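You operate a simulated robot arm through the tools that you are given. There is no shell and no other tool. Be economical: measure what you need, move in short steps, check, and stop when the job is done.

Carry out the task below with a simulated two-armed robot. There is one attempt and no reset: what you move stays moved.

TASK
Wipe up the spill on the top of the pump bench with the green towel and put it back.

It is judged by the outcome, as a careful person would: the job done as asked, and still so three seconds after it is handed in. It fails if anything else is knocked over, pushed out of place, dropped, spilled or broken. Flat cloth is picked up by pressing the open fingertips on it (5 to 10 N) and closing them slowly along it; thin cloth reads only 2 to 8 mm in the jaws.

THE ROBOT
Two 7-joint arms with two-finger parallel grippers on one trunk, on a base that drives. Base frame: it is fixed to the floor where the robot stands at the start and does not move with it; the origin is under the middle of the robot, x ahead of it, y to its left, z up. Units: cm, degrees, N and s.
The left shoulder is at the start at [6, 14.3, 95], the right one opposite. Payload 1.57 kg a hand.
The TCP of each hand is the grasp point between the finger pads, 3 cm short of the fingertips. In the tool frame z runs along the fingers and y along their closing line. Largest opening 11 cm; finger width 2.4, thickness 1.2; the body of the gripper, 4.8 by 11.2 cm, starts 7.8 cm behind the TCP.
Orientation is that of the tool frame in the base frame, as [roll, pitch, yaw] about the fixed x, y, z axes, in that order (R = Rz(yaw) Ry(pitch) Rx(roll)). With the fingers straight down and closing along the base's y, the tool's x points along the base's -x, its y along +y and its z along -z.

THE INTERFACE
- The arms move only by the tool apply_moves. It takes "left_series", "right_series" or both (then of equal length, played together; a hand with none holds still); each is a list of rows, each a list of 3 entries, a list of its own where there are three numbers: the closure, from 0 (fully open) to 1 (shut), then the shift along the tool's x, y, z in cm, then the turn, a rotation vector about the tool's x, y, z in degrees. In form: [[grip, [x, y, z], [rx, ry, rz]], ...]. A call has 1 to 20 rows; each row is the pose to reach, as a shift and turn from the pose commanded when the call began, along the tool's axes at that moment. A row lasts 0.2 s, in which the tool goes at most 5 cm and 8.6 degrees; a call with a longer step from one row to the next is refused whole, and so is a gripper value outside its range. A pose out of reach is approached as far as the arm can. The call stops where the force on the tool passes 40 N (or 10 N more than at its start, if that is more) or the arm is blocked; 0.2 s more then pass. Each finger travels about 4.5 cm/s and halts on what it meets, pressing with about 41 N; the grip force reading is that of the motor and also rises with nothing between the fingers. The clock runs only during rows and for 0.2 s after the last one: add rows that repeat a pose to give the fingers time. It gives the time, the measured TCP pose, the force on the tool (base axes), the opening and the grip force at its end, in the units of the frame above (readings bear some noise), with the torque about the TCP (base axes, N m) and any sound that the robot's microphone picked up.
- Cameras (640 x 400 px; columns grow to the right, rows downward): "scene" is now at [6.02, 0.89, 157.15]; the picture's right is [0.01, -1.00, 0.00], its down [-0.71, -0.00, -0.71] and it looks along [0.71, 0.00, -0.71] (base axes); focal length 287 px, centre (320, 200). "left" rides on the left gripper at [7, -1.6, -14.1] in its tool frame; the picture's right is [0.23, 0.97, 0.00], its down [-0.85, 0.20, -0.48] and it looks along [-0.47, 0.11, 0.88] (tool axes); focal length 222 px, centre (320, 200). "right" rides on the right gripper at [7, 1.6, -14.1] in its tool frame; the picture's right is [-0.23, 0.97, 0.00], its down [-0.86, -0.20, -0.48] and it looks along [-0.47, -0.11, 0.88] (tool axes); focal length 222 px, centre (320, 200). There is no depth. A picture from a camera that has moved, and an enlarged one, comes with that camera's place and axes in the base frame and with its lens. The place of the scene camera against the robot may be out by one fixed shift of up to 1.8 cm in any direction.
- get_image(camera): a new picture of that camera. No time passes.
- lift_body(by): slides the trunk up (or, below 0, down) by that many cm; the arms and the scene camera ride with it, the base frame stays. It gives what a move gives, with no picture.
- steer(legs): drives the robot by 1 to 6 legs, each [ahead, left, turn to the left] in cm, cm and degrees, along the robot's own axes; the way and the turn of a leg run together, so that a leg with both is an arc; at most 150 cm and 180 degrees a leg. The arms and the cameras ride along, it lands a little off, and it stops where it bumps. It gives what a move gives.
- aim_head(pan, tilt): turns the head with the scene camera to pan (to the left, within 86 degrees either way) and tilt (down, from -29 to 69), counted from straight ahead of the robot. It gives what a move gives.
- inspect(camera, box): a new picture of the part [left, top, right, bottom] of that camera's present view, enlarged. No time passes.
- hand_in(): hands the job in; it is judged then, once.

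Go step by step. Nothing tells you exact positions but the pictures and the camera data: compare them with the known pose of the tool, close in by small moves and look again before you grip or let go. The budget is 120 turns and 88 pictures, counting those below and the enlarged ones. Unless the task says otherwise, let go and move clear before handing in, and close with one line.

The tools are called after ">>>" as name(argument=value, ...) on one line, values as JSON. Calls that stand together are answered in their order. apply_moves: Moves the arms, as the interface text tells. Its arguments: {"type":"object","properties":{"left_series":{"type":"array"},"right_series":{"type":"array"}},"required":[]} The other tools are called the same way: lift_body (by) slides the trunk up or down; steer (legs) drives the base; aim_head (pan, tilt) turns the head that bears the scene camera; get_image (camera) takes a picture; inspect (camera, box) takes an enlarged picture of a part of a camera's view; hand_in () hands the job in.

At the start:

```text
time: 0.0
left_eef_pos: [47.06, 24.89, 112.95]
left_ee_rot: [-180.0, 0.0, -180.0]
left_force: [0.6, -0.3, -0.3]
left_torque: [0.02, 0.02, 0.01]
left_finger_gap: 10.98
left_grip_force: 0.0
right_eef_pos: [53.78, -20.53, 108.05]
right_ee_rot: [179.9, 0.0, 180.0]
right_force: [-0.6, 0.1, 0.1]
right_torque: [-0.01, 0.01, 0.01]
right_finger_gap: 11.02
right_grip_force: 0.1
trunk travel left (down, up): [-54.9, 4.1]
robot x, y, heading: [0.06, 0.3, -0.1]
head pan, tilt: [0.3, 44.9]
```

scene: 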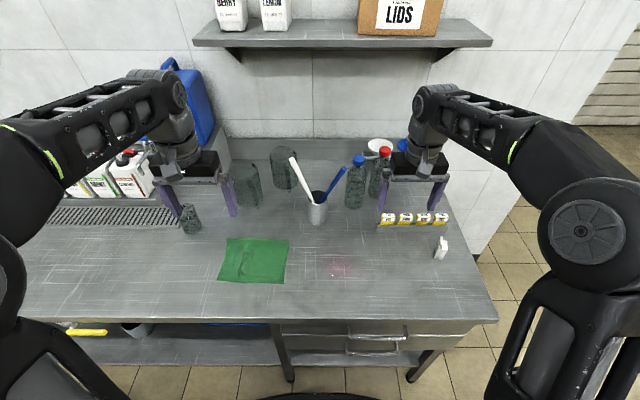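
right: 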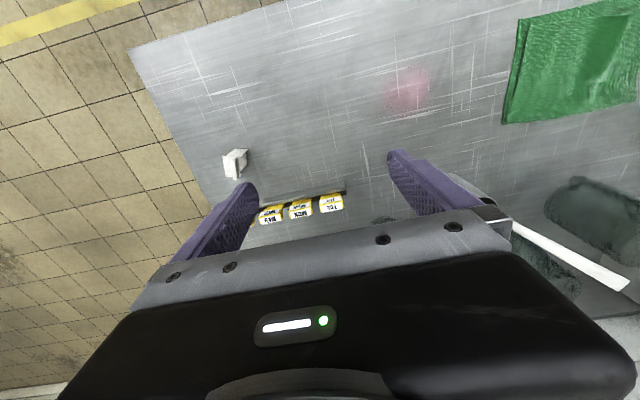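
left: 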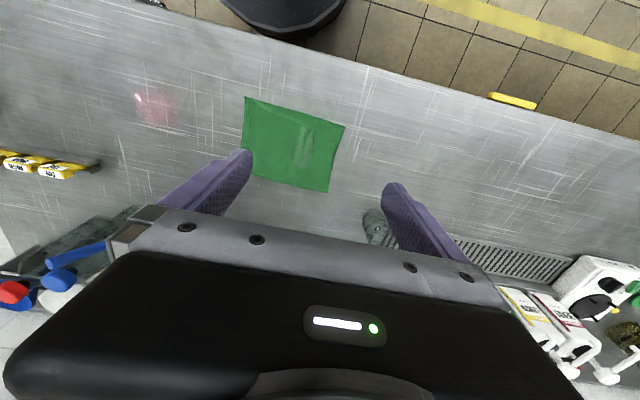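

The green towel lies at about x 50–67, y 12–32, and the pink spill is at about (55.6, -5.5). I'll look closer at both before moving.

>>> inspect(camera="scene", box=[200, 210, 400, 310])

>>> inspect(camera="left", box=[100, 60, 400, 240])

```text
3.20 times, centred on (300, 260) of scene
camera zoom: at [6.02, 0.89, 157.15], right [0.01, -1.0, 0.0], down [-0.71, 0.0, -0.71], along [0.71, 0.0, -0.71], focal length 918 px, centre (384, 8)
```

zoom: 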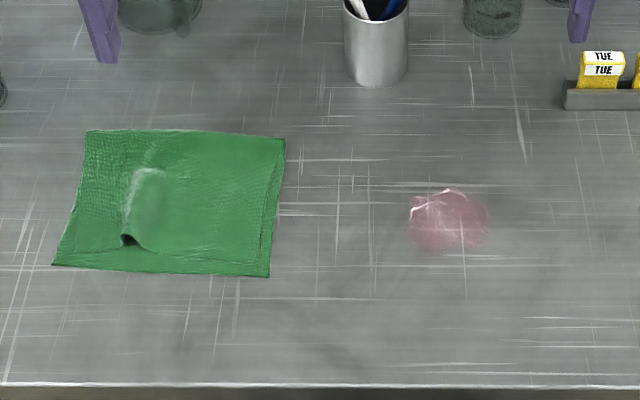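

```text
2.13 times, centred on (250, 150) of left
camera zoom: at [40.11, 23.26, 127.15], right [-0.23, 0.97, 0.0], down [0.85, 0.2, 0.48], along [0.47, 0.11, -0.88], focal length 474 px, centre (469, 307)
```

zoom: 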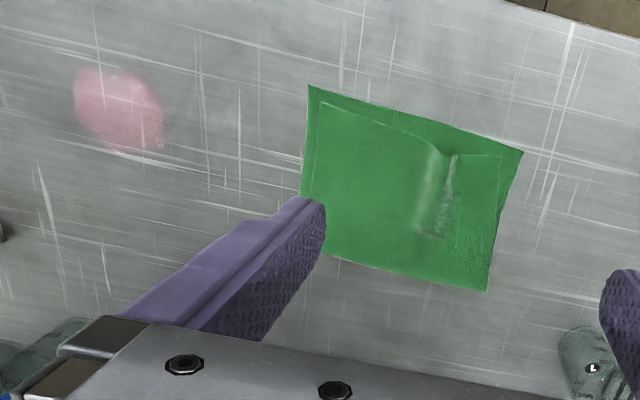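

The towel has a ridge near its left part, which could be a wrinkle or something lying under it. I'll bring the left hand lower for a closer look.

>>> apply_moves(left_series=[[0, [-1, -0.5, 4], [0, 0, 0]], [0, [-1, -1, 8], [0, 0, 0]], [0, [-1, -2, 12], [0, 0, 0]], [0, [-1, -3, 15], [0, 0, 0]], [0, [-1, -3, 15], [0, 0, 0]]])

>>> get_image(camera="left")

>>> get_image(camera="scene")

```text
time: 1.2
left_eef_pos: [48.11, 21.99, 97.98]
left_ee_rot: [179.9, 0.0, -180.0]
left_force: [-0.4, -0.9, -0.8]
left_torque: [-0.02, 0.01, 0.04]
left_finger_gap: 11.0
left_grip_force: 0.0
right_eef_pos: [53.58, -20.51, 108.09]
right_ee_rot: [-180.0, 0.0, 179.9]
right_force: [-0.7, 1.2, 0.2]
right_torque: [0.02, 0.02, 0.01]
right_finger_gap: 10.99
right_grip_force: 0.0
trunk travel left (down, up): [-54.9, 4.1]
robot x, y, heading: [0.06, 0.15, -0.0]
head pan, tilt: [0.3, 44.9]
```

```text
82 pictures are left
camera left: at [41.17, 20.29, 112.2], right [-0.23, 0.97, 0.0], down [0.85, 0.2, 0.48], along [0.47, 0.11, -0.88], focal length 222 px, centre (320, 200)
```

left: 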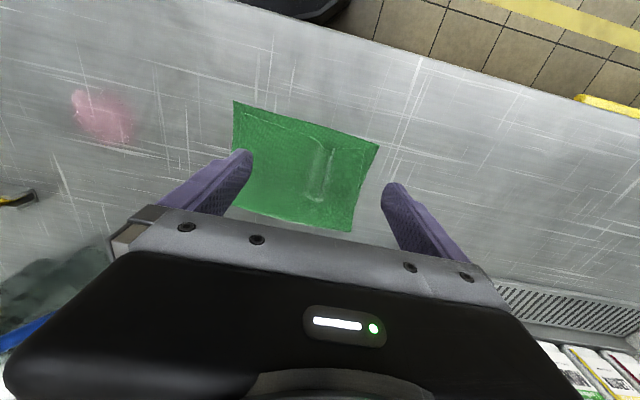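

```text
81 pictures are left
camera scene: at [6.0, 0.9, 157.16], right [0.01, -1.0, 0.0], down [-0.71, 0.0, -0.71], along [0.71, 0.0, -0.71], focal length 287 px, centre (320, 200)
```

scene: 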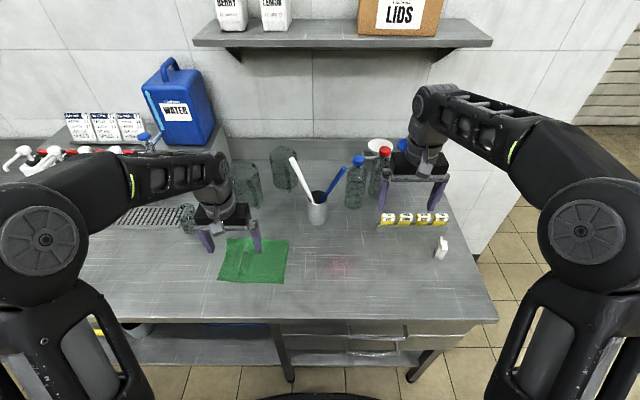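

The two cameras agree best if the table top is nearer z≈82 than 77.3. On that basis the towel is about x 46–62, y 10.5–30, with the spill near (52.4, -5.4). I'll move above the towel's right edge and then feel for the surface by contact.

>>> apply_moves(left_series=[[0.3, [-3, -3.5, 0], [0, 0, 0]], [0.5, [-6.3, -7.0, 2], [0, 0, 0]], [0.5, [-6.3, -7.0, 6], [0, 0, 0]], [0.5, [-6.3, -7.0, 8], [0, 0, 0]], [0.5, [-6.3, -7.0, 8], [0, 0, 0]]])

>>> get_image(camera="left")

>>> inspect(camera="scene", box=[200, 200, 360, 300])

```text
refused: row 2 steps farther than a row can; nothing moved
```

```text
80 pictures are left
camera left: at [41.17, 20.29, 112.2], right [-0.23, 0.97, 0.0], down [0.85, 0.2, 0.48], along [0.47, 0.11, -0.88], focal length 222 px, centre (320, 200)
```

left: 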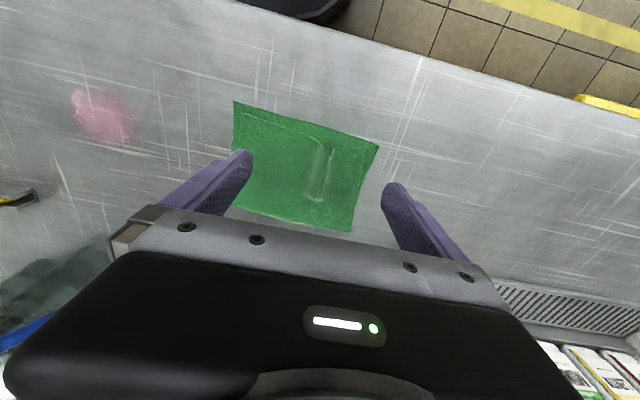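

```text
4.00 times, centred on (280, 250) of scene
camera zoom: at [6.0, 0.9, 157.16], right [0.01, -1.0, 0.0], down [-0.71, 0.0, -0.71], along [0.71, 0.0, -0.71], focal length 1148 px, centre (480, 0)
```

zoom: 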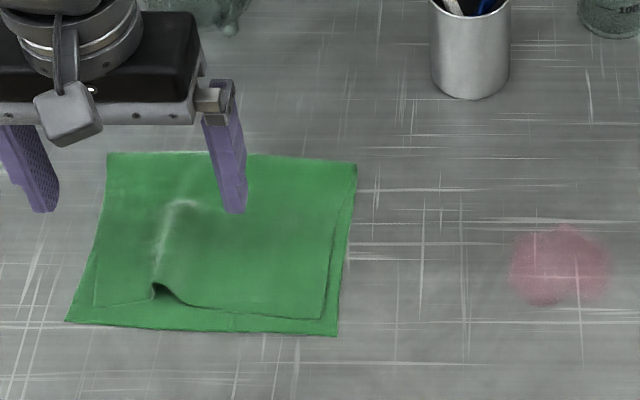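

The towel is folded double, with the fold on the far edge and open edges toward the robot. I'll turn the hand 90° so it closes along x and pinch at the far fold, which takes both layers together.

>>> apply_moves(left_series=[[0, [-1, 0, 0], [0, 0, 8]], [0, [-2, 0, 0], [0, 0, 16]], [0, [-3, 0, 0], [0, 0, 24]], [0, [-4, 0, 0], [0, 0, 32]], [0, [-5, 0, 0], [0, 0, 40]], [0, [-6, 0, 0], [0, 0, 48]], [0, [-7, 0, 0], [0, 0, 56]], [0, [-8, 0, 0], [0, 0, 64]], [0.2, [-9, -0.5, 0], [0, 0, 72]], [0.3, [-10, -1, 0], [0, 0, 80]], [0.4, [-11, -1.5, 0], [0, 0, 88]], [0.45, [-12, -1.5, 0], [0, 0, 90]], [0.45, [-12, -1.5, 0], [0, 0, 90]]])

>>> get_image(camera="left")

>>> get_image(camera="scene")

```text
time: 4.0
left_eef_pos: [60.07, 20.61, 97.97]
left_ee_rot: [-180.0, 0.1, 89.9]
left_force: [-0.8, -0.4, -0.2]
left_torque: [-0.02, -0.02, -0.02]
left_finger_gap: 6.07
left_grip_force: 0.0
right_eef_pos: [53.62, -20.49, 108.01]
right_ee_rot: [-180.0, -0.1, 180.0]
right_force: [1.0, -0.2, -0.4]
right_torque: [0.0, 0.0, -0.01]
right_finger_gap: 10.99
right_grip_force: 0.1
trunk travel left (down, up): [-54.9, 4.1]
robot x, y, heading: [-0.1, 0.16, -0.1]
head pan, tilt: [0.3, 44.9]
```

```text
78 pictures are left
camera left: at [58.45, 27.46, 112.18], right [0.97, 0.23, 0.0], down [0.2, -0.86, 0.48], along [0.11, -0.47, -0.88], focal length 222 px, centre (320, 200)
```

left: 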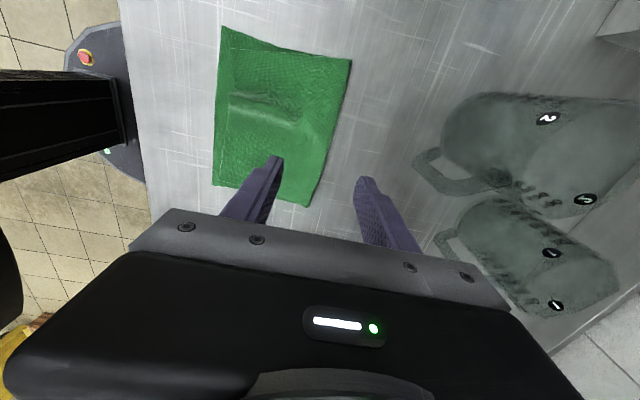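

```text
77 pictures are left
camera scene: at [6.0, 0.89, 157.16], right [0.01, -1.0, 0.0], down [-0.71, 0.0, -0.71], along [0.71, 0.0, -0.71], focal length 287 px, centre (320, 200)
```

scene: 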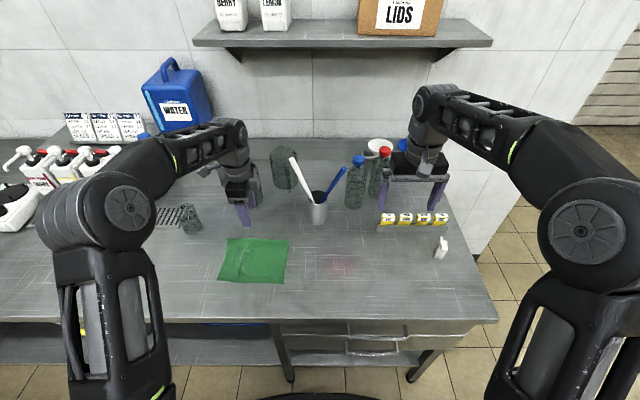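

The towel's far edge is at about x 61. I'll straddle it with the fingers and come down gently.

>>> apply_moves(left_series=[[0.5, [0, -0.4, 4], [0, 0, 0]], [0.5, [0, -0.4, 8], [0, 0, 0]], [0.5, [0, -0.4, 10.5], [0, 0, 0]], [0.5, [0, -0.4, 11.5], [0, 0, 0]]])

>>> get_image(camera="left")

>>> inspect(camera="scene", box=[200, 200, 360, 300])

```text
time: 5.0
left_eef_pos: [59.67, 20.36, 86.25]
left_ee_rot: [-180.0, 0.0, 89.9]
left_force: [-0.4, 0.0, 0.3]
left_torque: [0.0, -0.01, -0.02]
left_finger_gap: 5.49
left_grip_force: 0.0
right_eef_pos: [53.73, -20.52, 108.2]
right_ee_rot: [-180.0, 0.1, 179.9]
right_force: [-0.7, -0.7, 0.0]
right_torque: [-0.02, 0.05, 0.0]
right_finger_gap: 10.99
right_grip_force: 0.0
trunk travel left (down, up): [-54.9, 4.1]
robot x, y, heading: [0.22, 0.04, -0.1]
head pan, tilt: [0.3, 44.9]
```

```text
76 pictures are left
camera left: at [58.02, 27.31, 100.51], right [0.97, 0.23, 0.0], down [0.2, -0.86, 0.48], along [0.11, -0.47, -0.88], focal length 222 px, centre (320, 200)
```

left: 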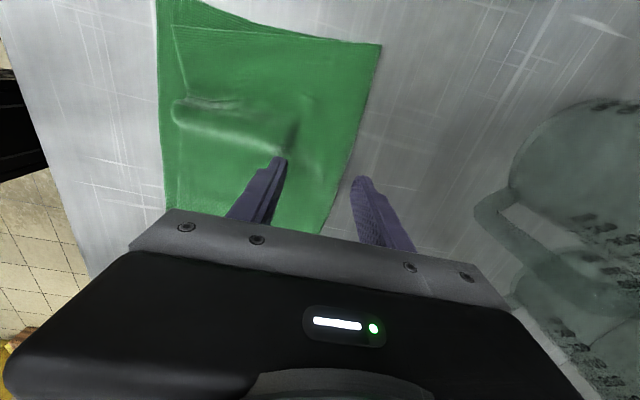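

```text
4.00 times, centred on (280, 250) of scene
camera zoom: at [6.03, 0.9, 157.16], right [0.01, -1.0, 0.0], down [-0.71, 0.0, -0.71], along [0.71, 0.0, -0.71], focal length 1148 px, centre (480, 0)
```

zoom: 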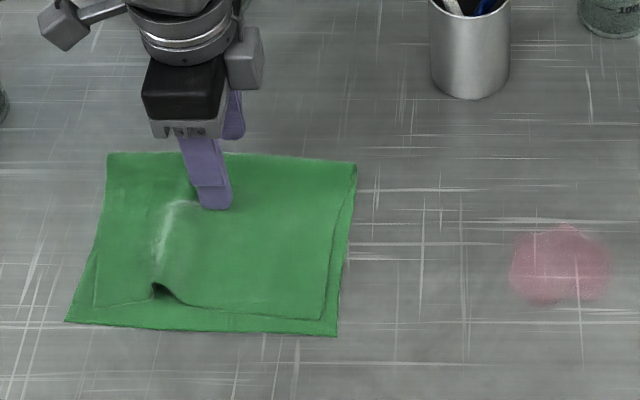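

The fingers straddle the fold. I'll shift slightly away from the ridge and go down in small steps until I feel contact.

>>> apply_moves(left_series=[[0.5, [-1.5, -0.3, 0.3], [0, 0, 0]], [0.5, [-1.5, -0.3, 0.6], [0, 0, 0]], [0.5, [-1.5, -0.3, 0.9], [0, 0, 0]], [0.5, [-1.5, -0.3, 1.2], [0, 0, 0]]])

```text
time: 6.0
left_eef_pos: [59.4, 18.91, 85.2]
left_ee_rot: [-180.0, 0.0, 90.1]
left_force: [1.2, -0.3, 0.6]
left_torque: [-0.06, 0.05, 0.01]
left_finger_gap: 5.5
left_grip_force: 0.1
right_eef_pos: [53.69, -20.47, 108.02]
right_ee_rot: [180.0, -0.1, -180.0]
right_force: [0.1, -0.8, 0.0]
right_torque: [-0.02, 0.0, 0.02]
right_finger_gap: 10.98
right_grip_force: 0.1
trunk travel left (down, up): [-54.9, 4.1]
robot x, y, heading: [0.04, -0.12, -0.1]
head pan, tilt: [0.3, 44.9]
```

>>> apply_moves(left_series=[[0.5, [0, 0, 0.3], [0, 0, 0]], [0.5, [0, 0, 0.6], [0, 0, 0]], [0.5, [0, 0, 0.9], [0, 0, 0]]])

>>> get_image(camera="left")

```text
time: 6.8
left_eef_pos: [59.66, 18.89, 85.15]
left_ee_rot: [179.4, 0.0, 90.0]
left_force: [-3.3, 0.3, 20.4]
left_torque: [0.0, 0.88, -0.05]
left_finger_gap: 5.8
left_grip_force: 1.8
right_eef_pos: [53.54, -20.49, 108.06]
right_ee_rot: [179.9, 0.0, 180.0]
right_force: [-0.4, -0.6, -0.8]
right_torque: [-0.02, 0.02, -0.03]
right_finger_gap: 10.99
right_grip_force: 0.2
trunk travel left (down, up): [-54.9, 4.1]
robot x, y, heading: [-0.19, 0.12, -0.1]
head pan, tilt: [0.3, 44.9]
stopped in row 3 (left hand): the force on the tool passed its limit (the readings are from after the stop); the commanded pose is now the measured one
```

```text
74 pictures are left
camera left: at [57.9, 25.8, 99.39], right [0.97, 0.23, 0.01], down [0.2, -0.85, 0.48], along [0.12, -0.47, -0.88], focal length 222 px, centre (320, 200)
```

left: 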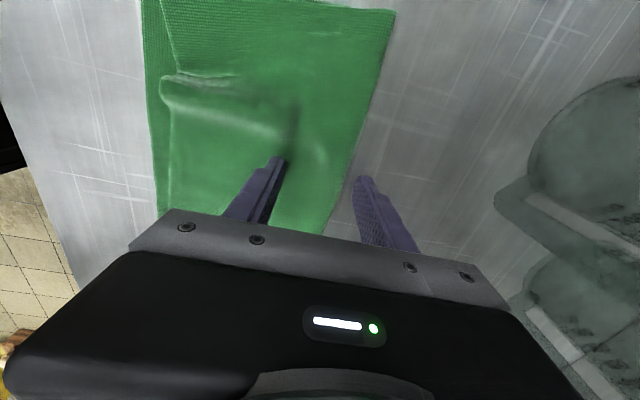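

Contact is at TCP z≈85.1, so the surface really is at about 82. I'll ease the pressure a touch and then close slowly.

>>> apply_moves(left_series=[[0.5, [0, -0.1, -0.05], [0, 0, 0]], [0.5, [0, -0.1, -0.05], [0, 0, 0]]])

```text
time: 7.3
left_eef_pos: [59.51, 18.81, 85.29]
left_ee_rot: [179.4, 0.0, 90.0]
left_force: [-1.1, 1.5, 24.9]
left_torque: [0.03, 0.88, -0.02]
left_finger_gap: 5.53
left_grip_force: 0.1
right_eef_pos: [53.47, -20.47, 108.17]
right_ee_rot: [179.8, 0.1, 180.0]
right_force: [0.3, -0.1, 0.4]
right_torque: [0.01, 0.01, 0.0]
right_finger_gap: 10.99
right_grip_force: 0.0
trunk travel left (down, up): [-54.9, 4.1]
robot x, y, heading: [-0.03, -0.01, -0.0]
head pan, tilt: [0.3, 44.9]
```

>>> apply_moves(left_series=[[0.5, [0, 0, -0.08], [0.3, 0, 0]], [0.5, [0, 0, -0.08], [0.6, 0, 0]]])

```text
time: 8.0
left_eef_pos: [59.38, 18.86, 85.17]
left_ee_rot: [-179.9, 0.0, 90.1]
left_force: [1.7, 2.3, 15.6]
left_torque: [0.02, 0.41, -0.05]
left_finger_gap: 5.35
left_grip_force: 0.1
right_eef_pos: [53.6, -20.45, 108.06]
right_ee_rot: [-179.9, -0.1, 180.0]
right_force: [0.0, 0.1, -0.4]
right_torque: [0.01, 0.02, 0.01]
right_finger_gap: 11.01
right_grip_force: 0.0
trunk travel left (down, up): [-54.9, 4.1]
robot x, y, heading: [-0.1, -0.23, -0.1]
head pan, tilt: [0.3, 44.9]
```

>>> apply_moves(left_series=[[0.5, [0, 0, -0.04], [0.4, 0, 0]], [0.55, [0, 0, -0.04], [0.4, 0, 0]], [0.6, [0, 0, -0.04], [0.4, 0, 0]], [0.65, [0, 0, -0.04], [0.4, 0, 0]], [0.7, [0, 0, -0.04], [0.4, 0, 0]], [0.75, [0, 0, -0.04], [0.4, 0, 0]]])

>>> get_image(camera="left")

>>> inspect(camera="scene", box=[200, 200, 360, 300])

```text
time: 9.3
left_eef_pos: [59.38, 18.83, 85.22]
left_ee_rot: [-179.3, 0.0, 90.0]
left_force: [0.8, -0.4, 1.6]
left_torque: [0.02, 0.05, 0.05]
left_finger_gap: 2.73
left_grip_force: 0.1
right_eef_pos: [53.69, -20.52, 108.15]
right_ee_rot: [180.0, 0.0, 180.0]
right_force: [-0.3, -0.4, -0.2]
right_torque: [-0.02, 0.01, 0.01]
right_finger_gap: 11.0
right_grip_force: 0.1
trunk travel left (down, up): [-54.9, 4.1]
robot x, y, heading: [-0.13, 0.09, 0.0]
head pan, tilt: [0.3, 44.9]
```

```text
73 pictures are left
camera left: at [57.99, 25.78, 99.41], right [0.97, 0.23, -0.01], down [0.21, -0.86, 0.48], along [0.1, -0.47, -0.88], focal length 222 px, centre (320, 200)
```

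left: 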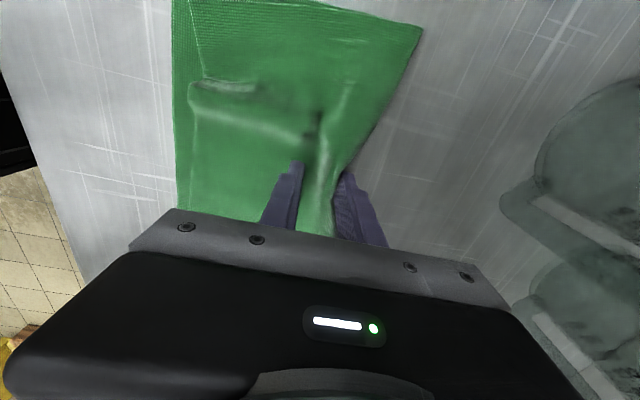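

```text
4.00 times, centred on (280, 250) of scene
camera zoom: at [6.01, 0.89, 157.15], right [0.01, -1.0, 0.0], down [-0.71, 0.0, -0.71], along [0.71, 0.0, -0.71], focal length 1148 px, centre (480, 0)
```

zoom: 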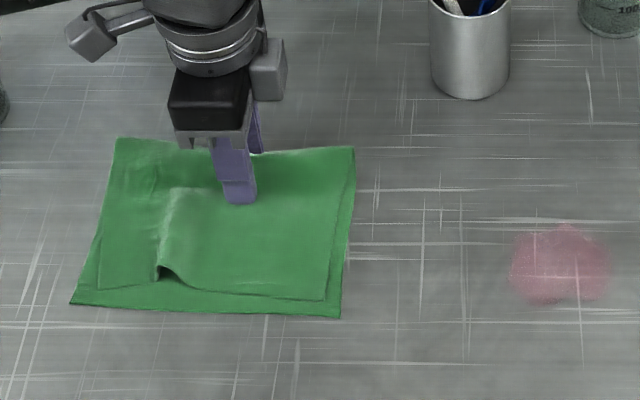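

The fold is gathering between the fingers. I'll keep closing with slightly more pressure.

>>> apply_moves(left_series=[[0.78, [0, 0, 0.06], [0, 0, 0]], [0.82, [0, 0, 0.08], [0, 0, 0]], [0.86, [0, 0, 0.08], [0, 0, 0]], [0.9, [0, 0, 0.08], [0, 0, 0]], [0.94, [0, 0, 0.06], [0, 0, 0]], [0.98, [0, 0, 0.04], [0, 0, 0]], [1.0, [0, 0, 0.02], [0, 0, 0]], [1.0, [0, 0, 0], [0, 0, 0]], [1.0, [0, 0, 0], [0, 0, 0]]])

>>> get_image(camera="left")

```text
time: 11.3
left_eef_pos: [59.42, 18.94, 85.16]
left_ee_rot: [-179.5, 0.0, 90.0]
left_force: [0.9, -0.6, 6.9]
left_torque: [-0.03, 0.03, 0.03]
left_finger_gap: 0.31
left_grip_force: 24.0
right_eef_pos: [53.61, -20.43, 108.0]
right_ee_rot: [-180.0, 0.0, 180.0]
right_force: [-0.4, -0.9, 0.0]
right_torque: [0.04, 0.0, 0.02]
right_finger_gap: 10.99
right_grip_force: 0.3
trunk travel left (down, up): [-54.9, 4.1]
robot x, y, heading: [0.13, 0.05, 0.0]
head pan, tilt: [0.3, 44.9]
```

```text
71 pictures are left
camera left: at [58.02, 25.8, 99.4], right [0.97, 0.23, -0.01], down [0.2, -0.85, 0.48], along [0.1, -0.47, -0.88], focal length 222 px, centre (320, 200)
```

left: 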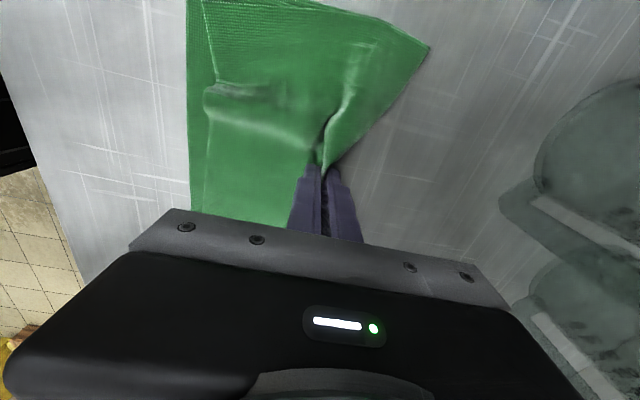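

The cloth is held at 3 mm. I'll lift and check.

>>> apply_moves(left_series=[[1, [0, 0, -2], [0, 0, 0]], [1, [0, -1, -5], [0, 0, 0]], [1, [0, -3, -9], [0, 0, 0]], [1, [0, -5, -13], [0, 0, 0]], [1, [0, -7, -17], [0, 0, 0]], [1, [0, -7, -17], [0, 0, 0]]])

>>> get_image(camera="scene")

>>> get_image(camera="left")

```text
time: 12.8
left_eef_pos: [52.67, 18.86, 102.05]
left_ee_rot: [-179.3, 0.0, 90.1]
left_force: [0.1, 0.3, 0.1]
left_torque: [0.01, 0.02, 0.02]
left_finger_gap: 0.32
left_grip_force: 24.4
right_eef_pos: [53.83, -20.4, 108.0]
right_ee_rot: [180.0, 0.0, -179.9]
right_force: [-0.3, 0.6, 0.3]
right_torque: [-0.02, 0.02, 0.03]
right_finger_gap: 11.01
right_grip_force: 0.0
trunk travel left (down, up): [-54.9, 4.1]
robot x, y, heading: [0.2, 0.28, 0.2]
head pan, tilt: [0.3, 44.9]
```

```text
70 pictures are left
camera scene: at [6.09, 0.91, 157.15], right [0.01, -1.0, 0.0], down [-0.71, 0.0, -0.71], along [0.71, 0.0, -0.71], focal length 287 px, centre (320, 200)
```

scene: 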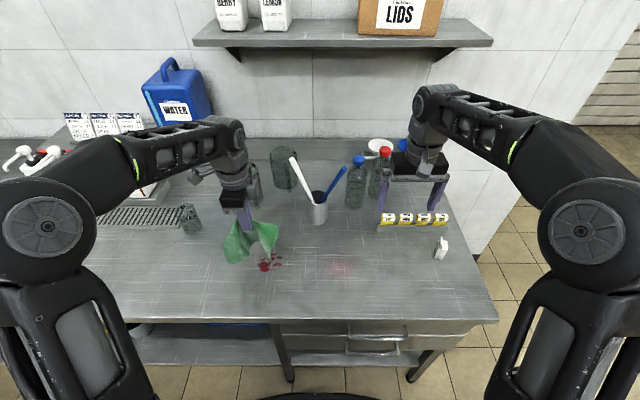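

```text
69 pictures are left
camera left: at [51.14, 25.85, 116.38], right [0.97, 0.23, -0.01], down [0.21, -0.85, 0.48], along [0.1, -0.47, -0.88], focal length 222 px, centre (320, 200)
```

left: 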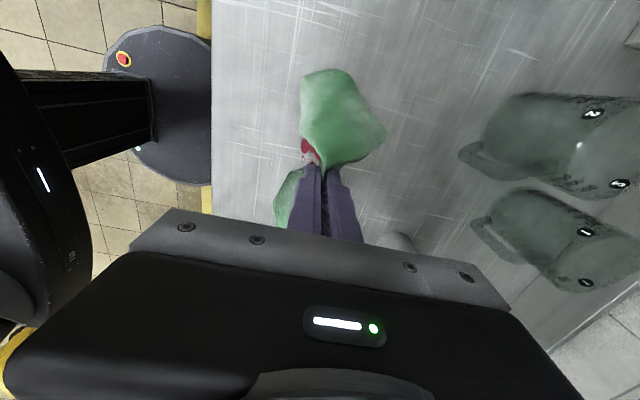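

Lifting the towel uncovered something red beneath it. I'll look closer.

>>> inspect(camera="scene", box=[210, 215, 370, 300])

>>> inspect(camera="left", box=[260, 60, 400, 200])

```text
4.00 times, centred on (290, 258) of scene
camera zoom: at [6.09, 0.91, 157.15], right [0.01, -1.0, 0.0], down [-0.71, 0.0, -0.71], along [0.71, 0.0, -0.71], focal length 1148 px, centre (440, -30)
```

zoom: 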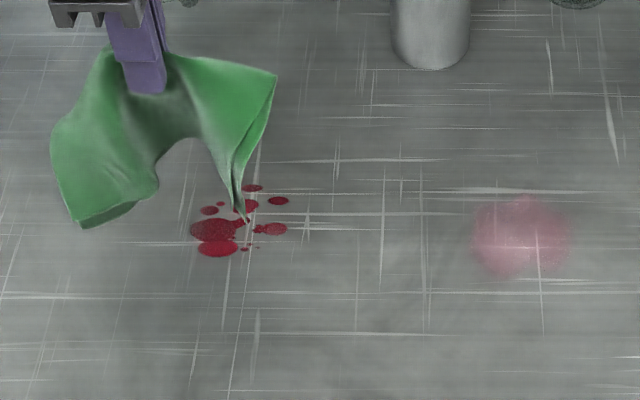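

```text
2.86 times, centred on (330, 130) of left
camera zoom: at [51.14, 25.85, 116.38], right [0.97, 0.23, -0.01], down [0.21, -0.85, 0.48], along [0.1, -0.47, -0.88], focal length 635 px, centre (291, 400)
```

zoom: 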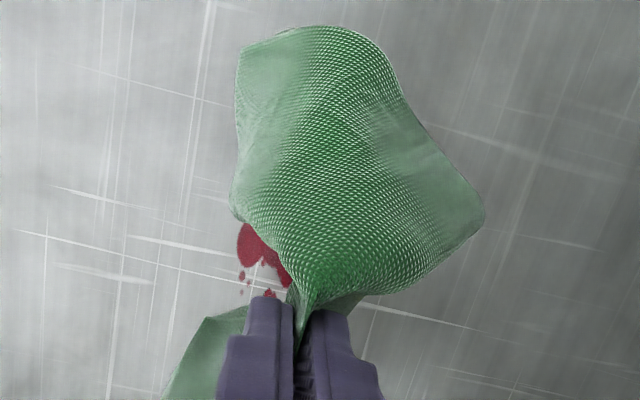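

The real spill, red drops spanning roughly x 49.5–57, y 12–19, was under the towel. The faint pink patch looks like an old stain. I'll lay the towel down trailing toward the robot and drag it over the red spill first.

>>> apply_moves(left_series=[[1, [-1, -4, 0], [0, 0, 0]], [1, [-3, -8, 0], [0, 0, 0]], [1, [-3.4, -11.7, 0], [0, 0, 0]], [1, [-3.4, -11.7, 3], [0, 0, 0]], [1, [-3.4, -11, 6], [0, 0, 0]], [1, [-3.4, -10, 9], [0, 0, 0]], [1, [-3.4, -8.5, 12], [0, 0, 0]], [1, [-3.4, -7, 14.5], [0, 0, 0]], [1, [-3.4, -5.5, 16], [0, 0, 0]], [1, [-3.4, -5.5, 16], [0, 0, 0]]])

>>> get_image(camera="scene")

>>> get_image(camera="left")

```text
time: 14.9
left_eef_pos: [47.01, 15.49, 86.03]
left_ee_rot: [-179.3, 0.0, 90.0]
left_force: [-0.4, 0.7, -0.5]
left_torque: [0.01, 0.02, -0.04]
left_finger_gap: 0.32
left_grip_force: 23.5
right_eef_pos: [53.71, -20.38, 108.08]
right_ee_rot: [180.0, 0.0, 180.0]
right_force: [0.9, 0.3, 0.3]
right_torque: [0.01, 0.02, 0.0]
right_finger_gap: 11.01
right_grip_force: 0.0
trunk travel left (down, up): [-54.9, 4.1]
robot x, y, heading: [-0.05, -0.35, 0.0]
head pan, tilt: [0.3, 44.9]
```

```text
66 pictures are left
camera scene: at [5.99, 0.9, 157.16], right [0.01, -1.0, 0.0], down [-0.71, 0.0, -0.71], along [0.71, 0.0, -0.71], focal length 287 px, centre (320, 200)
```

scene: 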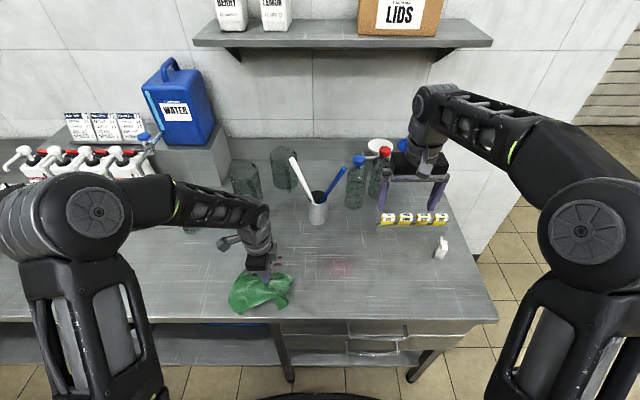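

```text
65 pictures are left
camera left: at [45.54, 22.4, 100.31], right [0.97, 0.23, -0.01], down [0.2, -0.86, 0.48], along [0.1, -0.47, -0.88], focal length 222 px, centre (320, 200)
```

left: 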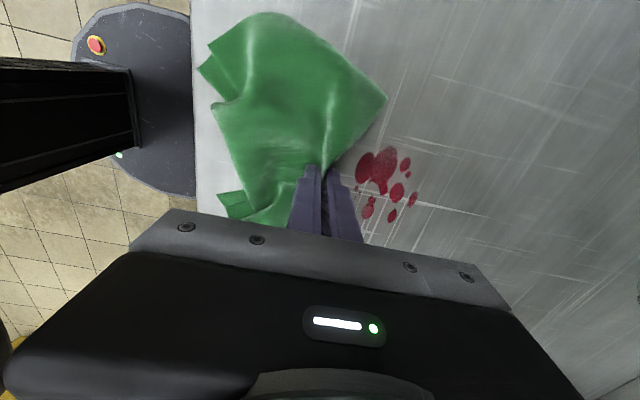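

The spill is clearly visible, x 50–57, y 12–19. I'll press down just short of it.

>>> apply_moves(left_series=[[1, [0, 0.5, 0.4], [0, 0, 0]], [1, [0, 0.8, 0.6], [0, 0, 0]], [1, [0, 1, 0.75], [0, 0, 0]]])

```text
time: 15.8
left_eef_pos: [48.07, 15.48, 85.36]
left_ee_rot: [-179.5, 0.0, 90.0]
left_force: [-0.1, 0.3, 0.3]
left_torque: [-0.01, -0.01, -0.06]
left_finger_gap: 0.33
left_grip_force: 24.1
right_eef_pos: [53.72, -20.51, 108.06]
right_ee_rot: [180.0, 0.0, -180.0]
right_force: [0.3, 0.2, -0.7]
right_torque: [-0.01, -0.02, 0.0]
right_finger_gap: 11.01
right_grip_force: 0.1
trunk travel left (down, up): [-54.9, 4.1]
robot x, y, heading: [0.09, 0.0, 0.1]
head pan, tilt: [0.3, 44.9]
```

>>> apply_moves(left_series=[[1, [0, 0.2, 0.1], [0, 0, 0]], [1, [0, 0.4, 0.2], [0, 0, 0]], [1, [0, 0.4, 0.25], [0, 0, 0]]])

```text
time: 16.6
left_eef_pos: [48.47, 15.46, 85.24]
left_ee_rot: [-179.3, 0.0, 90.2]
left_force: [0.2, -0.5, 0.4]
left_torque: [-0.03, 0.03, 0.01]
left_finger_gap: 0.3
left_grip_force: 24.3
right_eef_pos: [53.75, -20.54, 108.09]
right_ee_rot: [-180.0, 0.0, 180.0]
right_force: [-0.4, -0.6, 0.3]
right_torque: [0.01, -0.02, -0.03]
right_finger_gap: 10.98
right_grip_force: 0.0
trunk travel left (down, up): [-54.9, 4.1]
robot x, y, heading: [-0.17, -0.07, -0.0]
head pan, tilt: [0.3, 44.9]
```

>>> apply_moves(left_series=[[1, [0, 0.1, 0.07], [0, 0, 0]], [1, [0, 0.2, 0.14], [0, 0, 0]], [1, [0, 0.2, 0.2], [0, 0, 0]]])

```text
time: 17.4
left_eef_pos: [48.66, 15.44, 85.1]
left_ee_rot: [-179.6, 0.0, 90.0]
left_force: [-1.4, 0.3, 9.6]
left_torque: [0.02, 0.12, -0.02]
left_finger_gap: 0.32
left_grip_force: 23.8
right_eef_pos: [53.68, -20.47, 108.14]
right_ee_rot: [180.0, -0.1, 180.0]
right_force: [0.0, 0.4, 0.4]
right_torque: [0.0, -0.01, 0.0]
right_finger_gap: 11.0
right_grip_force: 0.1
trunk travel left (down, up): [-54.9, 4.1]
robot x, y, heading: [-0.18, 0.35, 0.0]
head pan, tilt: [0.3, 44.9]
```

Pressing at about 10 N. Now I'll zigzag across the spill with the towel trailing.

>>> apply_moves(left_series=[[1, [-2, 0.2, 0], [0, 0, 0]], [1, [-4, 0.5, 0], [0, 0, 0]], [1, [-1, 0.8, 0], [0, 0, 0]], [1, [2, 1.1, 0], [0, 0, 0]], [1, [4.3, 1.4, 0], [0, 0, 0]], [1, [2, 1.9, 0], [0, 0, 0]], [1, [-1, 2.3, 0], [0, 0, 0]], [1, [-4, 2.7, 0], [0, 0, 0]], [1, [-1, 3.1, 0], [0, 0, 0]], [1, [2, 3.5, 0], [0, 0, 0]], [1, [4.3, 3.9, 0], [0, 0, 0]], [1, [2, 4.4, 0], [0, 0, 0]], [1, [-1, 4.8, 0], [0, 0, 0]], [1, [-4, 5.2, 0], [0, 0, 0]], [1, [-1, 5.7, 0], [0, 0, 0]], [1, [2, 6.2, 0], [0, 0, 0]], [1, [4.3, 6.6, 0], [0, 0, 0]], [1, [1, 7.1, 0], [0, 0, 0]], [1, [-2, 7.5, 0], [0, 0, 0]], [1, [-4, 8, 0], [0, 0, 0]]])

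>>> get_image(camera="left")

>>> inspect(camera="scene", box=[210, 215, 370, 300])

```text
time: 20.0
left_eef_pos: [53.18, 17.78, 85.15]
left_ee_rot: [-179.8, -0.2, 90.2]
left_force: [-1.3, -2.4, 18.1]
left_torque: [-0.09, 0.22, 0.04]
left_finger_gap: 0.35
left_grip_force: 24.0
right_eef_pos: [53.55, -20.58, 107.98]
right_ee_rot: [180.0, -0.1, 180.0]
right_force: [0.6, -0.7, 0.6]
right_torque: [0.03, 0.0, 0.02]
right_finger_gap: 10.99
right_grip_force: 0.0
trunk travel left (down, up): [-54.9, 4.1]
robot x, y, heading: [-0.18, 0.11, 0.2]
head pan, tilt: [0.3, 44.9]
stopped in row 13 (left hand): the force on the tool passed its limit (the readings are from after the stop); the commanded pose is now the measured one
```

```text
64 pictures are left
camera left: at [51.59, 24.69, 99.41], right [0.97, 0.23, 0.0], down [0.2, -0.86, 0.47], along [0.11, -0.46, -0.88], focal length 222 px, centre (320, 200)
```

left: 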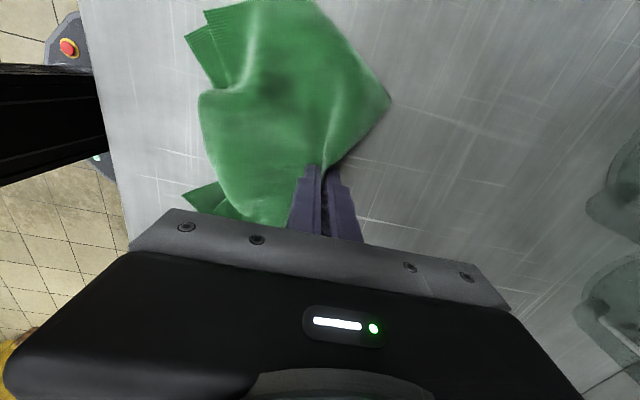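

```text
4.00 times, centred on (290, 258) of scene
camera zoom: at [5.93, 0.78, 157.12], right [0.01, -1.0, 0.0], down [-0.71, 0.0, -0.71], along [0.71, 0.01, -0.71], focal length 1148 px, centre (440, -30)
```

zoom: 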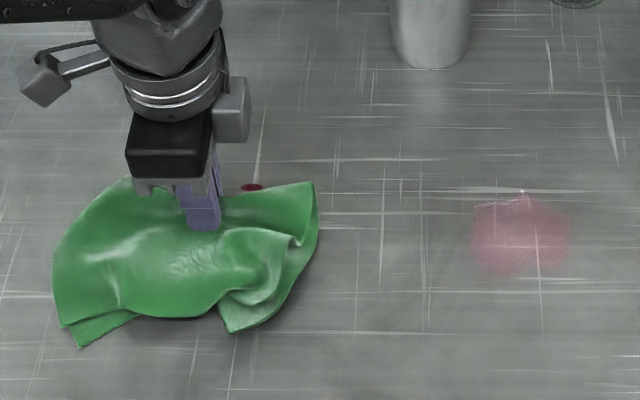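

It's working: one drop is still visible at the far side, and others may be hidden under the towel. I'll ease the pressure slightly and continue.

>>> apply_moves(left_series=[[1, [0, 0, -0.06], [0, 0, 0]], [1, [-3, 0.3, -0.06], [0, 0, 0]], [1, [-6, 0.6, -0.05], [0, 0, 0]], [1, [-3, 1.0, -0.05], [0, 0, 0]], [1, [0, 1.4, -0.05], [0, 0, 0]], [1, [1.5, 1.8, -0.05], [0, 0, 0]], [1, [-1.5, 2.2, -0.05], [0, 0, 0]], [1, [-4.5, 2.6, -0.05], [0, 0, 0]], [1, [-6, 2.9, -0.05], [0, 0, 0]], [1, [-3, 3.3, -0.05], [0, 0, 0]], [1, [0, 3.7, -0.05], [0, 0, 0]], [1, [1, 4.1, -0.05], [0, 0, 0]], [1, [-2, 4.5, -0.05], [0, 0, 0]], [1, [-5, 4.9, -0.05], [0, 0, 0]], [1, [-6, 5.3, -0.05], [0, 0, 0]], [1, [-3, 5.7, -0.05], [0, 0, 0]], [1, [0, 6.1, -0.05], [0, 0, 0]]])

>>> inspect(camera="scene", box=[210, 215, 370, 300])

```text
time: 23.6
left_eef_pos: [59.13, 17.96, 85.21]
left_ee_rot: [-179.6, -0.2, 90.1]
left_force: [-0.4, -3.5, 23.4]
left_torque: [-0.14, 0.17, 0.03]
left_finger_gap: 0.33
left_grip_force: 24.0
right_eef_pos: [53.53, -20.41, 108.16]
right_ee_rot: [179.9, 0.1, 180.0]
right_force: [-0.1, 0.7, 0.3]
right_torque: [0.05, 0.01, 0.01]
right_finger_gap: 10.98
right_grip_force: 0.1
trunk travel left (down, up): [-54.9, 4.1]
robot x, y, heading: [-0.09, -0.21, 0.0]
head pan, tilt: [0.3, 44.9]
```

```text
4.00 times, centred on (290, 258) of scene
camera zoom: at [5.78, 0.81, 157.16], right [0.01, -1.0, 0.0], down [-0.7, 0.0, -0.71], along [0.71, 0.0, -0.7], focal length 1148 px, centre (440, -30)
```

zoom: 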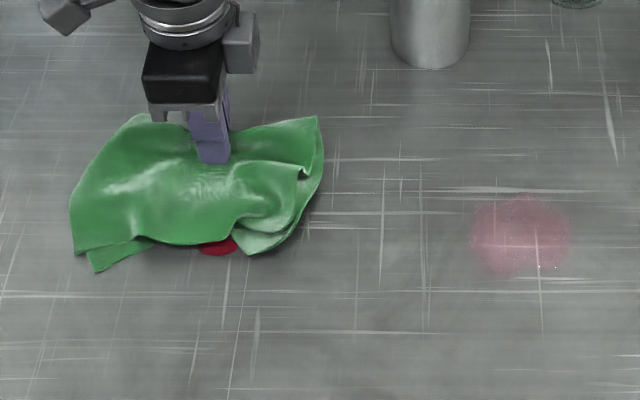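

Some red remains on the near side. I'll lift and move aside to see what's left.

>>> apply_moves(left_series=[[1, [0, 0, -3], [0, 0, 0]], [1, [2, -1, -7], [0, 0, 0]], [1, [5, -2, -11], [0, 0, 0]], [1, [8, -4, -15], [0, 0, 0]], [1, [9, -6, -17], [0, 0, 0]], [1, [9, -6, -17], [0, 0, 0]]])

>>> inspect(camera="scene", box=[210, 215, 370, 300])

>>> get_image(camera="left")

```text
refused: row 3 steps farther than a row can; nothing moved
```

```text
4.00 times, centred on (290, 258) of scene
camera zoom: at [5.78, 0.81, 157.16], right [0.01, -1.0, 0.0], down [-0.7, 0.0, -0.71], along [0.71, 0.0, -0.7], focal length 1148 px, centre (440, -30)
```

zoom: 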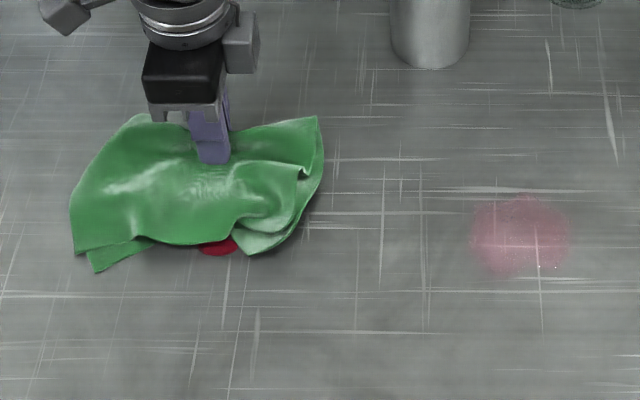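

```text
60 pictures are left
camera left: at [57.64, 24.81, 99.4], right [0.97, 0.23, -0.01], down [0.21, -0.86, 0.47], along [0.1, -0.46, -0.88], focal length 222 px, centre (320, 200)
```

left: 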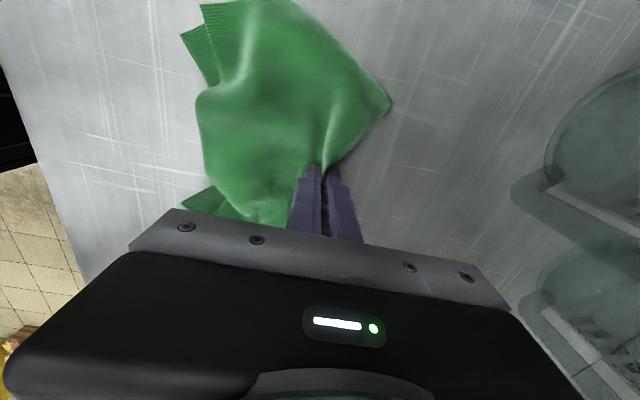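

>>> apply_moves(left_series=[[1, [0, 0, -3], [0, 0, 0]], [1, [1.5, -0.5, -7], [0, 0, 0]], [1, [3.5, -1, -11], [0, 0, 0]], [1, [5.5, -2, -15], [0, 0, 0]], [1, [8, -3.5, -17], [0, 0, 0]], [1, [8, -3.5, -17], [0, 0, 0]]])

>>> inspect(camera="scene", box=[210, 215, 370, 300])

>>> get_image(camera="left")

```text
time: 25.0
left_eef_pos: [55.92, 26.04, 101.83]
left_ee_rot: [-179.5, -0.2, 90.2]
left_force: [-0.3, 0.1, 0.1]
left_torque: [0.02, 0.04, -0.04]
left_finger_gap: 0.31
left_grip_force: 24.3
right_eef_pos: [53.81, -20.47, 108.12]
right_ee_rot: [179.9, 0.0, -180.0]
right_force: [0.0, -0.3, -0.8]
right_torque: [-0.01, 0.0, 0.02]
right_finger_gap: 11.0
right_grip_force: 0.1
trunk travel left (down, up): [-54.9, 4.1]
robot x, y, heading: [0.14, -0.01, 0.0]
head pan, tilt: [0.3, 44.9]
```

```text
4.00 times, centred on (290, 258) of scene
camera zoom: at [6.06, 0.89, 157.15], right [0.01, -1.0, 0.0], down [-0.71, 0.0, -0.71], along [0.71, 0.0, -0.71], focal length 1148 px, centre (440, -30)
```

zoom: 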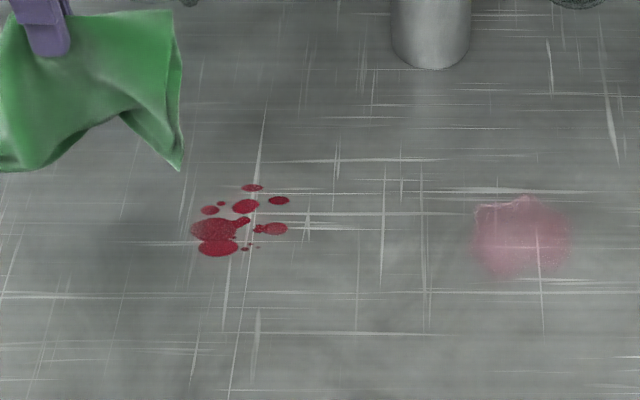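

```text
58 pictures are left
camera left: at [54.4, 32.84, 116.09], right [0.97, 0.23, -0.01], down [0.21, -0.86, 0.47], along [0.1, -0.46, -0.88], focal length 222 px, centre (320, 200)
```

left: 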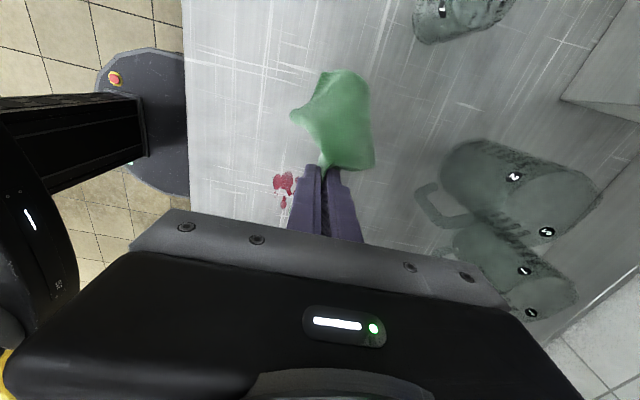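

The red marks are completely unchanged after firm rubbing, so they look like a dried-in mark. The pink patch may therefore be the wet spill. I'll move the right hand aside and lay the towel down at the pink patch to wipe that.

>>> apply_moves(left_series=[[1, [-4, -1.9, 0], [0, 0, 0]], [1, [-8, -3.8, 0], [0, 0, 0]], [1, [-12, -5.7, 0], [0, 0, 0]], [1, [-16, -7.6, 0], [0, 0, 0]], [1, [-20, -9.5, 0], [0, 0, 0]], [1, [-24, -11.4, 0], [0, 0, 0]], [1, [-28, -13.3, 0], [0, 0, 0]], [1, [-31.8, -15, 0], [0, 0, 0]], [1, [-31.8, -15, 3], [0, 0, 0]], [1, [-31.8, -14.5, 6], [0, 0, 0]], [1, [-31.8, -13.5, 9], [0, 0, 0]], [1, [-31.8, -12, 12], [0, 0, 0]], [1, [-31.8, -10.5, 14.5], [0, 0, 0]], [1, [-31.8, -9.5, 15.8], [0, 0, 0]], [1, [-31.8, -9.5, 15.8], [0, 0, 0]]], right_series=[[0, [0, -3, 0], [0, 0, 0]], [0, [0, -6, 0], [0, 0, 0]], [0, [0, -9, 0], [0, 0, 0]], [0, [0, -10, 0], [0, 0, 0]], [0, [0, -10, 0], [0, 0, 0]], [0, [0, -10, 0], [0, 0, 0]], [0, [0, -10, 0], [0, 0, 0]], [0, [0, -10, 0], [0, 0, 0]], [0, [0, -10, 0], [0, 0, 0]], [0, [0, -10, 0], [0, 0, 0]], [0, [0, -10, 0], [0, 0, 0]], [0, [0, -10, 0], [0, 0, 0]], [0, [0, -10, 0], [0, 0, 0]], [0, [0, -10, 0], [0, 0, 0]], [0, [0, -10, 0], [0, 0, 0]]])

>>> get_image(camera="scene")

>>> get_image(camera="left")

```text
time: 28.2
left_eef_pos: [46.38, -5.66, 86.26]
left_ee_rot: [-179.6, -0.2, 90.1]
left_force: [-0.2, 0.6, -0.4]
left_torque: [0.02, -0.02, 0.0]
left_finger_gap: 0.32
left_grip_force: 24.0
right_eef_pos: [53.52, -30.41, 108.14]
right_ee_rot: [-180.0, 0.0, 179.9]
right_force: [0.4, 0.6, -0.5]
right_torque: [0.01, -0.01, -0.02]
right_finger_gap: 10.98
right_grip_force: 0.0
trunk travel left (down, up): [-54.9, 4.1]
robot x, y, heading: [-0.21, 0.06, 0.0]
head pan, tilt: [0.3, 44.9]
```

```text
57 pictures are left
camera scene: at [5.99, 0.92, 157.16], right [0.01, -1.0, 0.0], down [-0.71, 0.0, -0.71], along [0.71, 0.0, -0.71], focal length 287 px, centre (320, 200)
```

scene: 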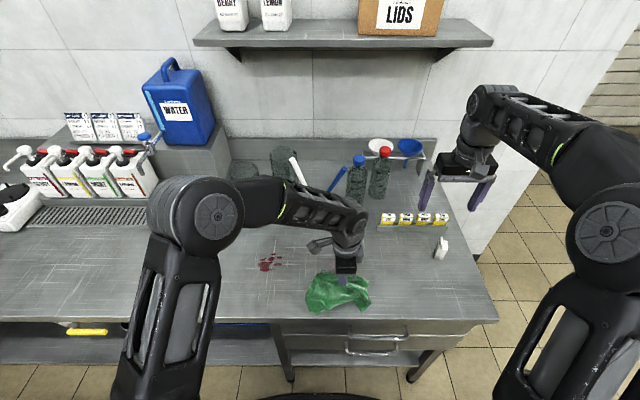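

```text
56 pictures are left
camera left: at [44.79, 1.06, 100.49], right [0.97, 0.23, -0.01], down [0.21, -0.86, 0.47], along [0.1, -0.46, -0.88], focal length 222 px, centre (320, 200)
```

left: 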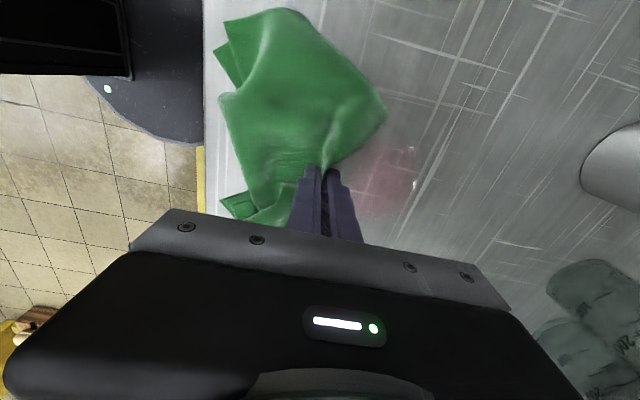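

The pink patch shows a wet sheen, so it is the liquid. Pressing down here.

>>> apply_moves(left_series=[[1, [0, 0.3, 0.4], [0, 0, 0]], [1, [0, 0.6, 0.7], [0, 0, 0]], [1, [0, 0.8, 0.85], [0, 0, 0]], [1, [0, 0.9, 0.95], [0, 0, 0]], [1, [0, 1.0, 1.02], [0, 0, 0]]])

```text
time: 29.4
left_eef_pos: [47.4, -5.75, 85.12]
left_ee_rot: [-179.6, -0.2, 90.2]
left_force: [-0.5, 0.8, 2.7]
left_torque: [0.01, 0.03, 0.01]
left_finger_gap: 0.3
left_grip_force: 24.1
right_eef_pos: [53.53, -30.34, 107.96]
right_ee_rot: [179.9, 0.0, 179.9]
right_force: [-0.4, -0.6, 0.2]
right_torque: [-0.01, 0.02, -0.01]
right_finger_gap: 11.0
right_grip_force: 0.0
trunk travel left (down, up): [-54.9, 4.1]
robot x, y, heading: [0.19, -0.14, 0.0]
head pan, tilt: [0.3, 44.9]
```

>>> apply_moves(left_series=[[1, [-2.5, 0.2, 0.04], [0, 0, 0]], [1, [-4.8, 0.5, 0.04], [0, 0, 0]], [1, [-1.6, 0.9, 0.04], [0, 0, 0]], [1, [1.6, 1.2, 0.04], [0, 0, 0]], [1, [4.7, 1.6, 0.04], [0, 0, 0]], [1, [1.6, 2.0, 0.04], [0, 0, 0]], [1, [-1.6, 2.5, 0.04], [0, 0, 0]], [1, [-4.8, 3.0, 0.04], [0, 0, 0]], [1, [-1.6, 3.4, 0.04], [0, 0, 0]], [1, [1.6, 3.8, 0.04], [0, 0, 0]], [1, [4.7, 4.2, 0.04], [0, 0, 0]], [1, [1.6, 4.7, 0.04], [0, 0, 0]], [1, [-1.6, 5.1, 0.04], [0, 0, 0]], [1, [-4.8, 5.5, 0.04], [0, 0, 0]], [1, [-1.6, 6.0, 0.04], [0, 0, 0]], [1, [1.6, 6.5, 0.04], [0, 0, 0]], [1, [4.7, 7.0, 0.04], [0, 0, 0]], [1, [1.6, 7.5, 0.04], [0, 0, 0]], [1, [-1.6, 8, 0.04], [0, 0, 0]], [1, [-4.5, 8.5, 0.04], [0, 0, 0]]])

>>> inspect(camera="scene", box=[250, 215, 410, 315])

```text
time: 33.6
left_eef_pos: [55.84, -10.37, 85.25]
left_ee_rot: [-179.6, -0.2, 90.2]
left_force: [-0.4, 1.9, 9.6]
left_torque: [0.03, 0.12, -0.01]
left_finger_gap: 0.32
left_grip_force: 24.2
right_eef_pos: [53.55, -30.47, 108.1]
right_ee_rot: [-180.0, -0.1, -179.8]
right_force: [-0.5, -0.2, 0.0]
right_torque: [0.02, 0.02, 0.0]
right_finger_gap: 11.04
right_grip_force: 0.1
trunk travel left (down, up): [-54.9, 4.1]
robot x, y, heading: [0.09, -0.01, -0.3]
head pan, tilt: [0.3, 44.9]
```

```text
4.00 times, centred on (330, 265) of scene
camera zoom: at [5.92, 0.89, 157.17], right [0.01, -1.0, 0.0], down [-0.71, 0.0, -0.71], along [0.71, 0.0, -0.71], focal length 1148 px, centre (280, -60)
```

zoom: 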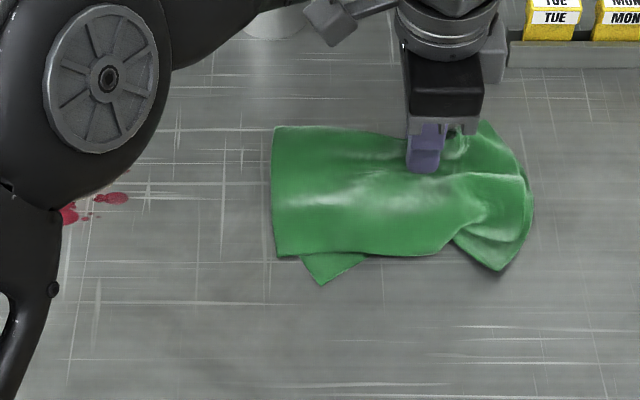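

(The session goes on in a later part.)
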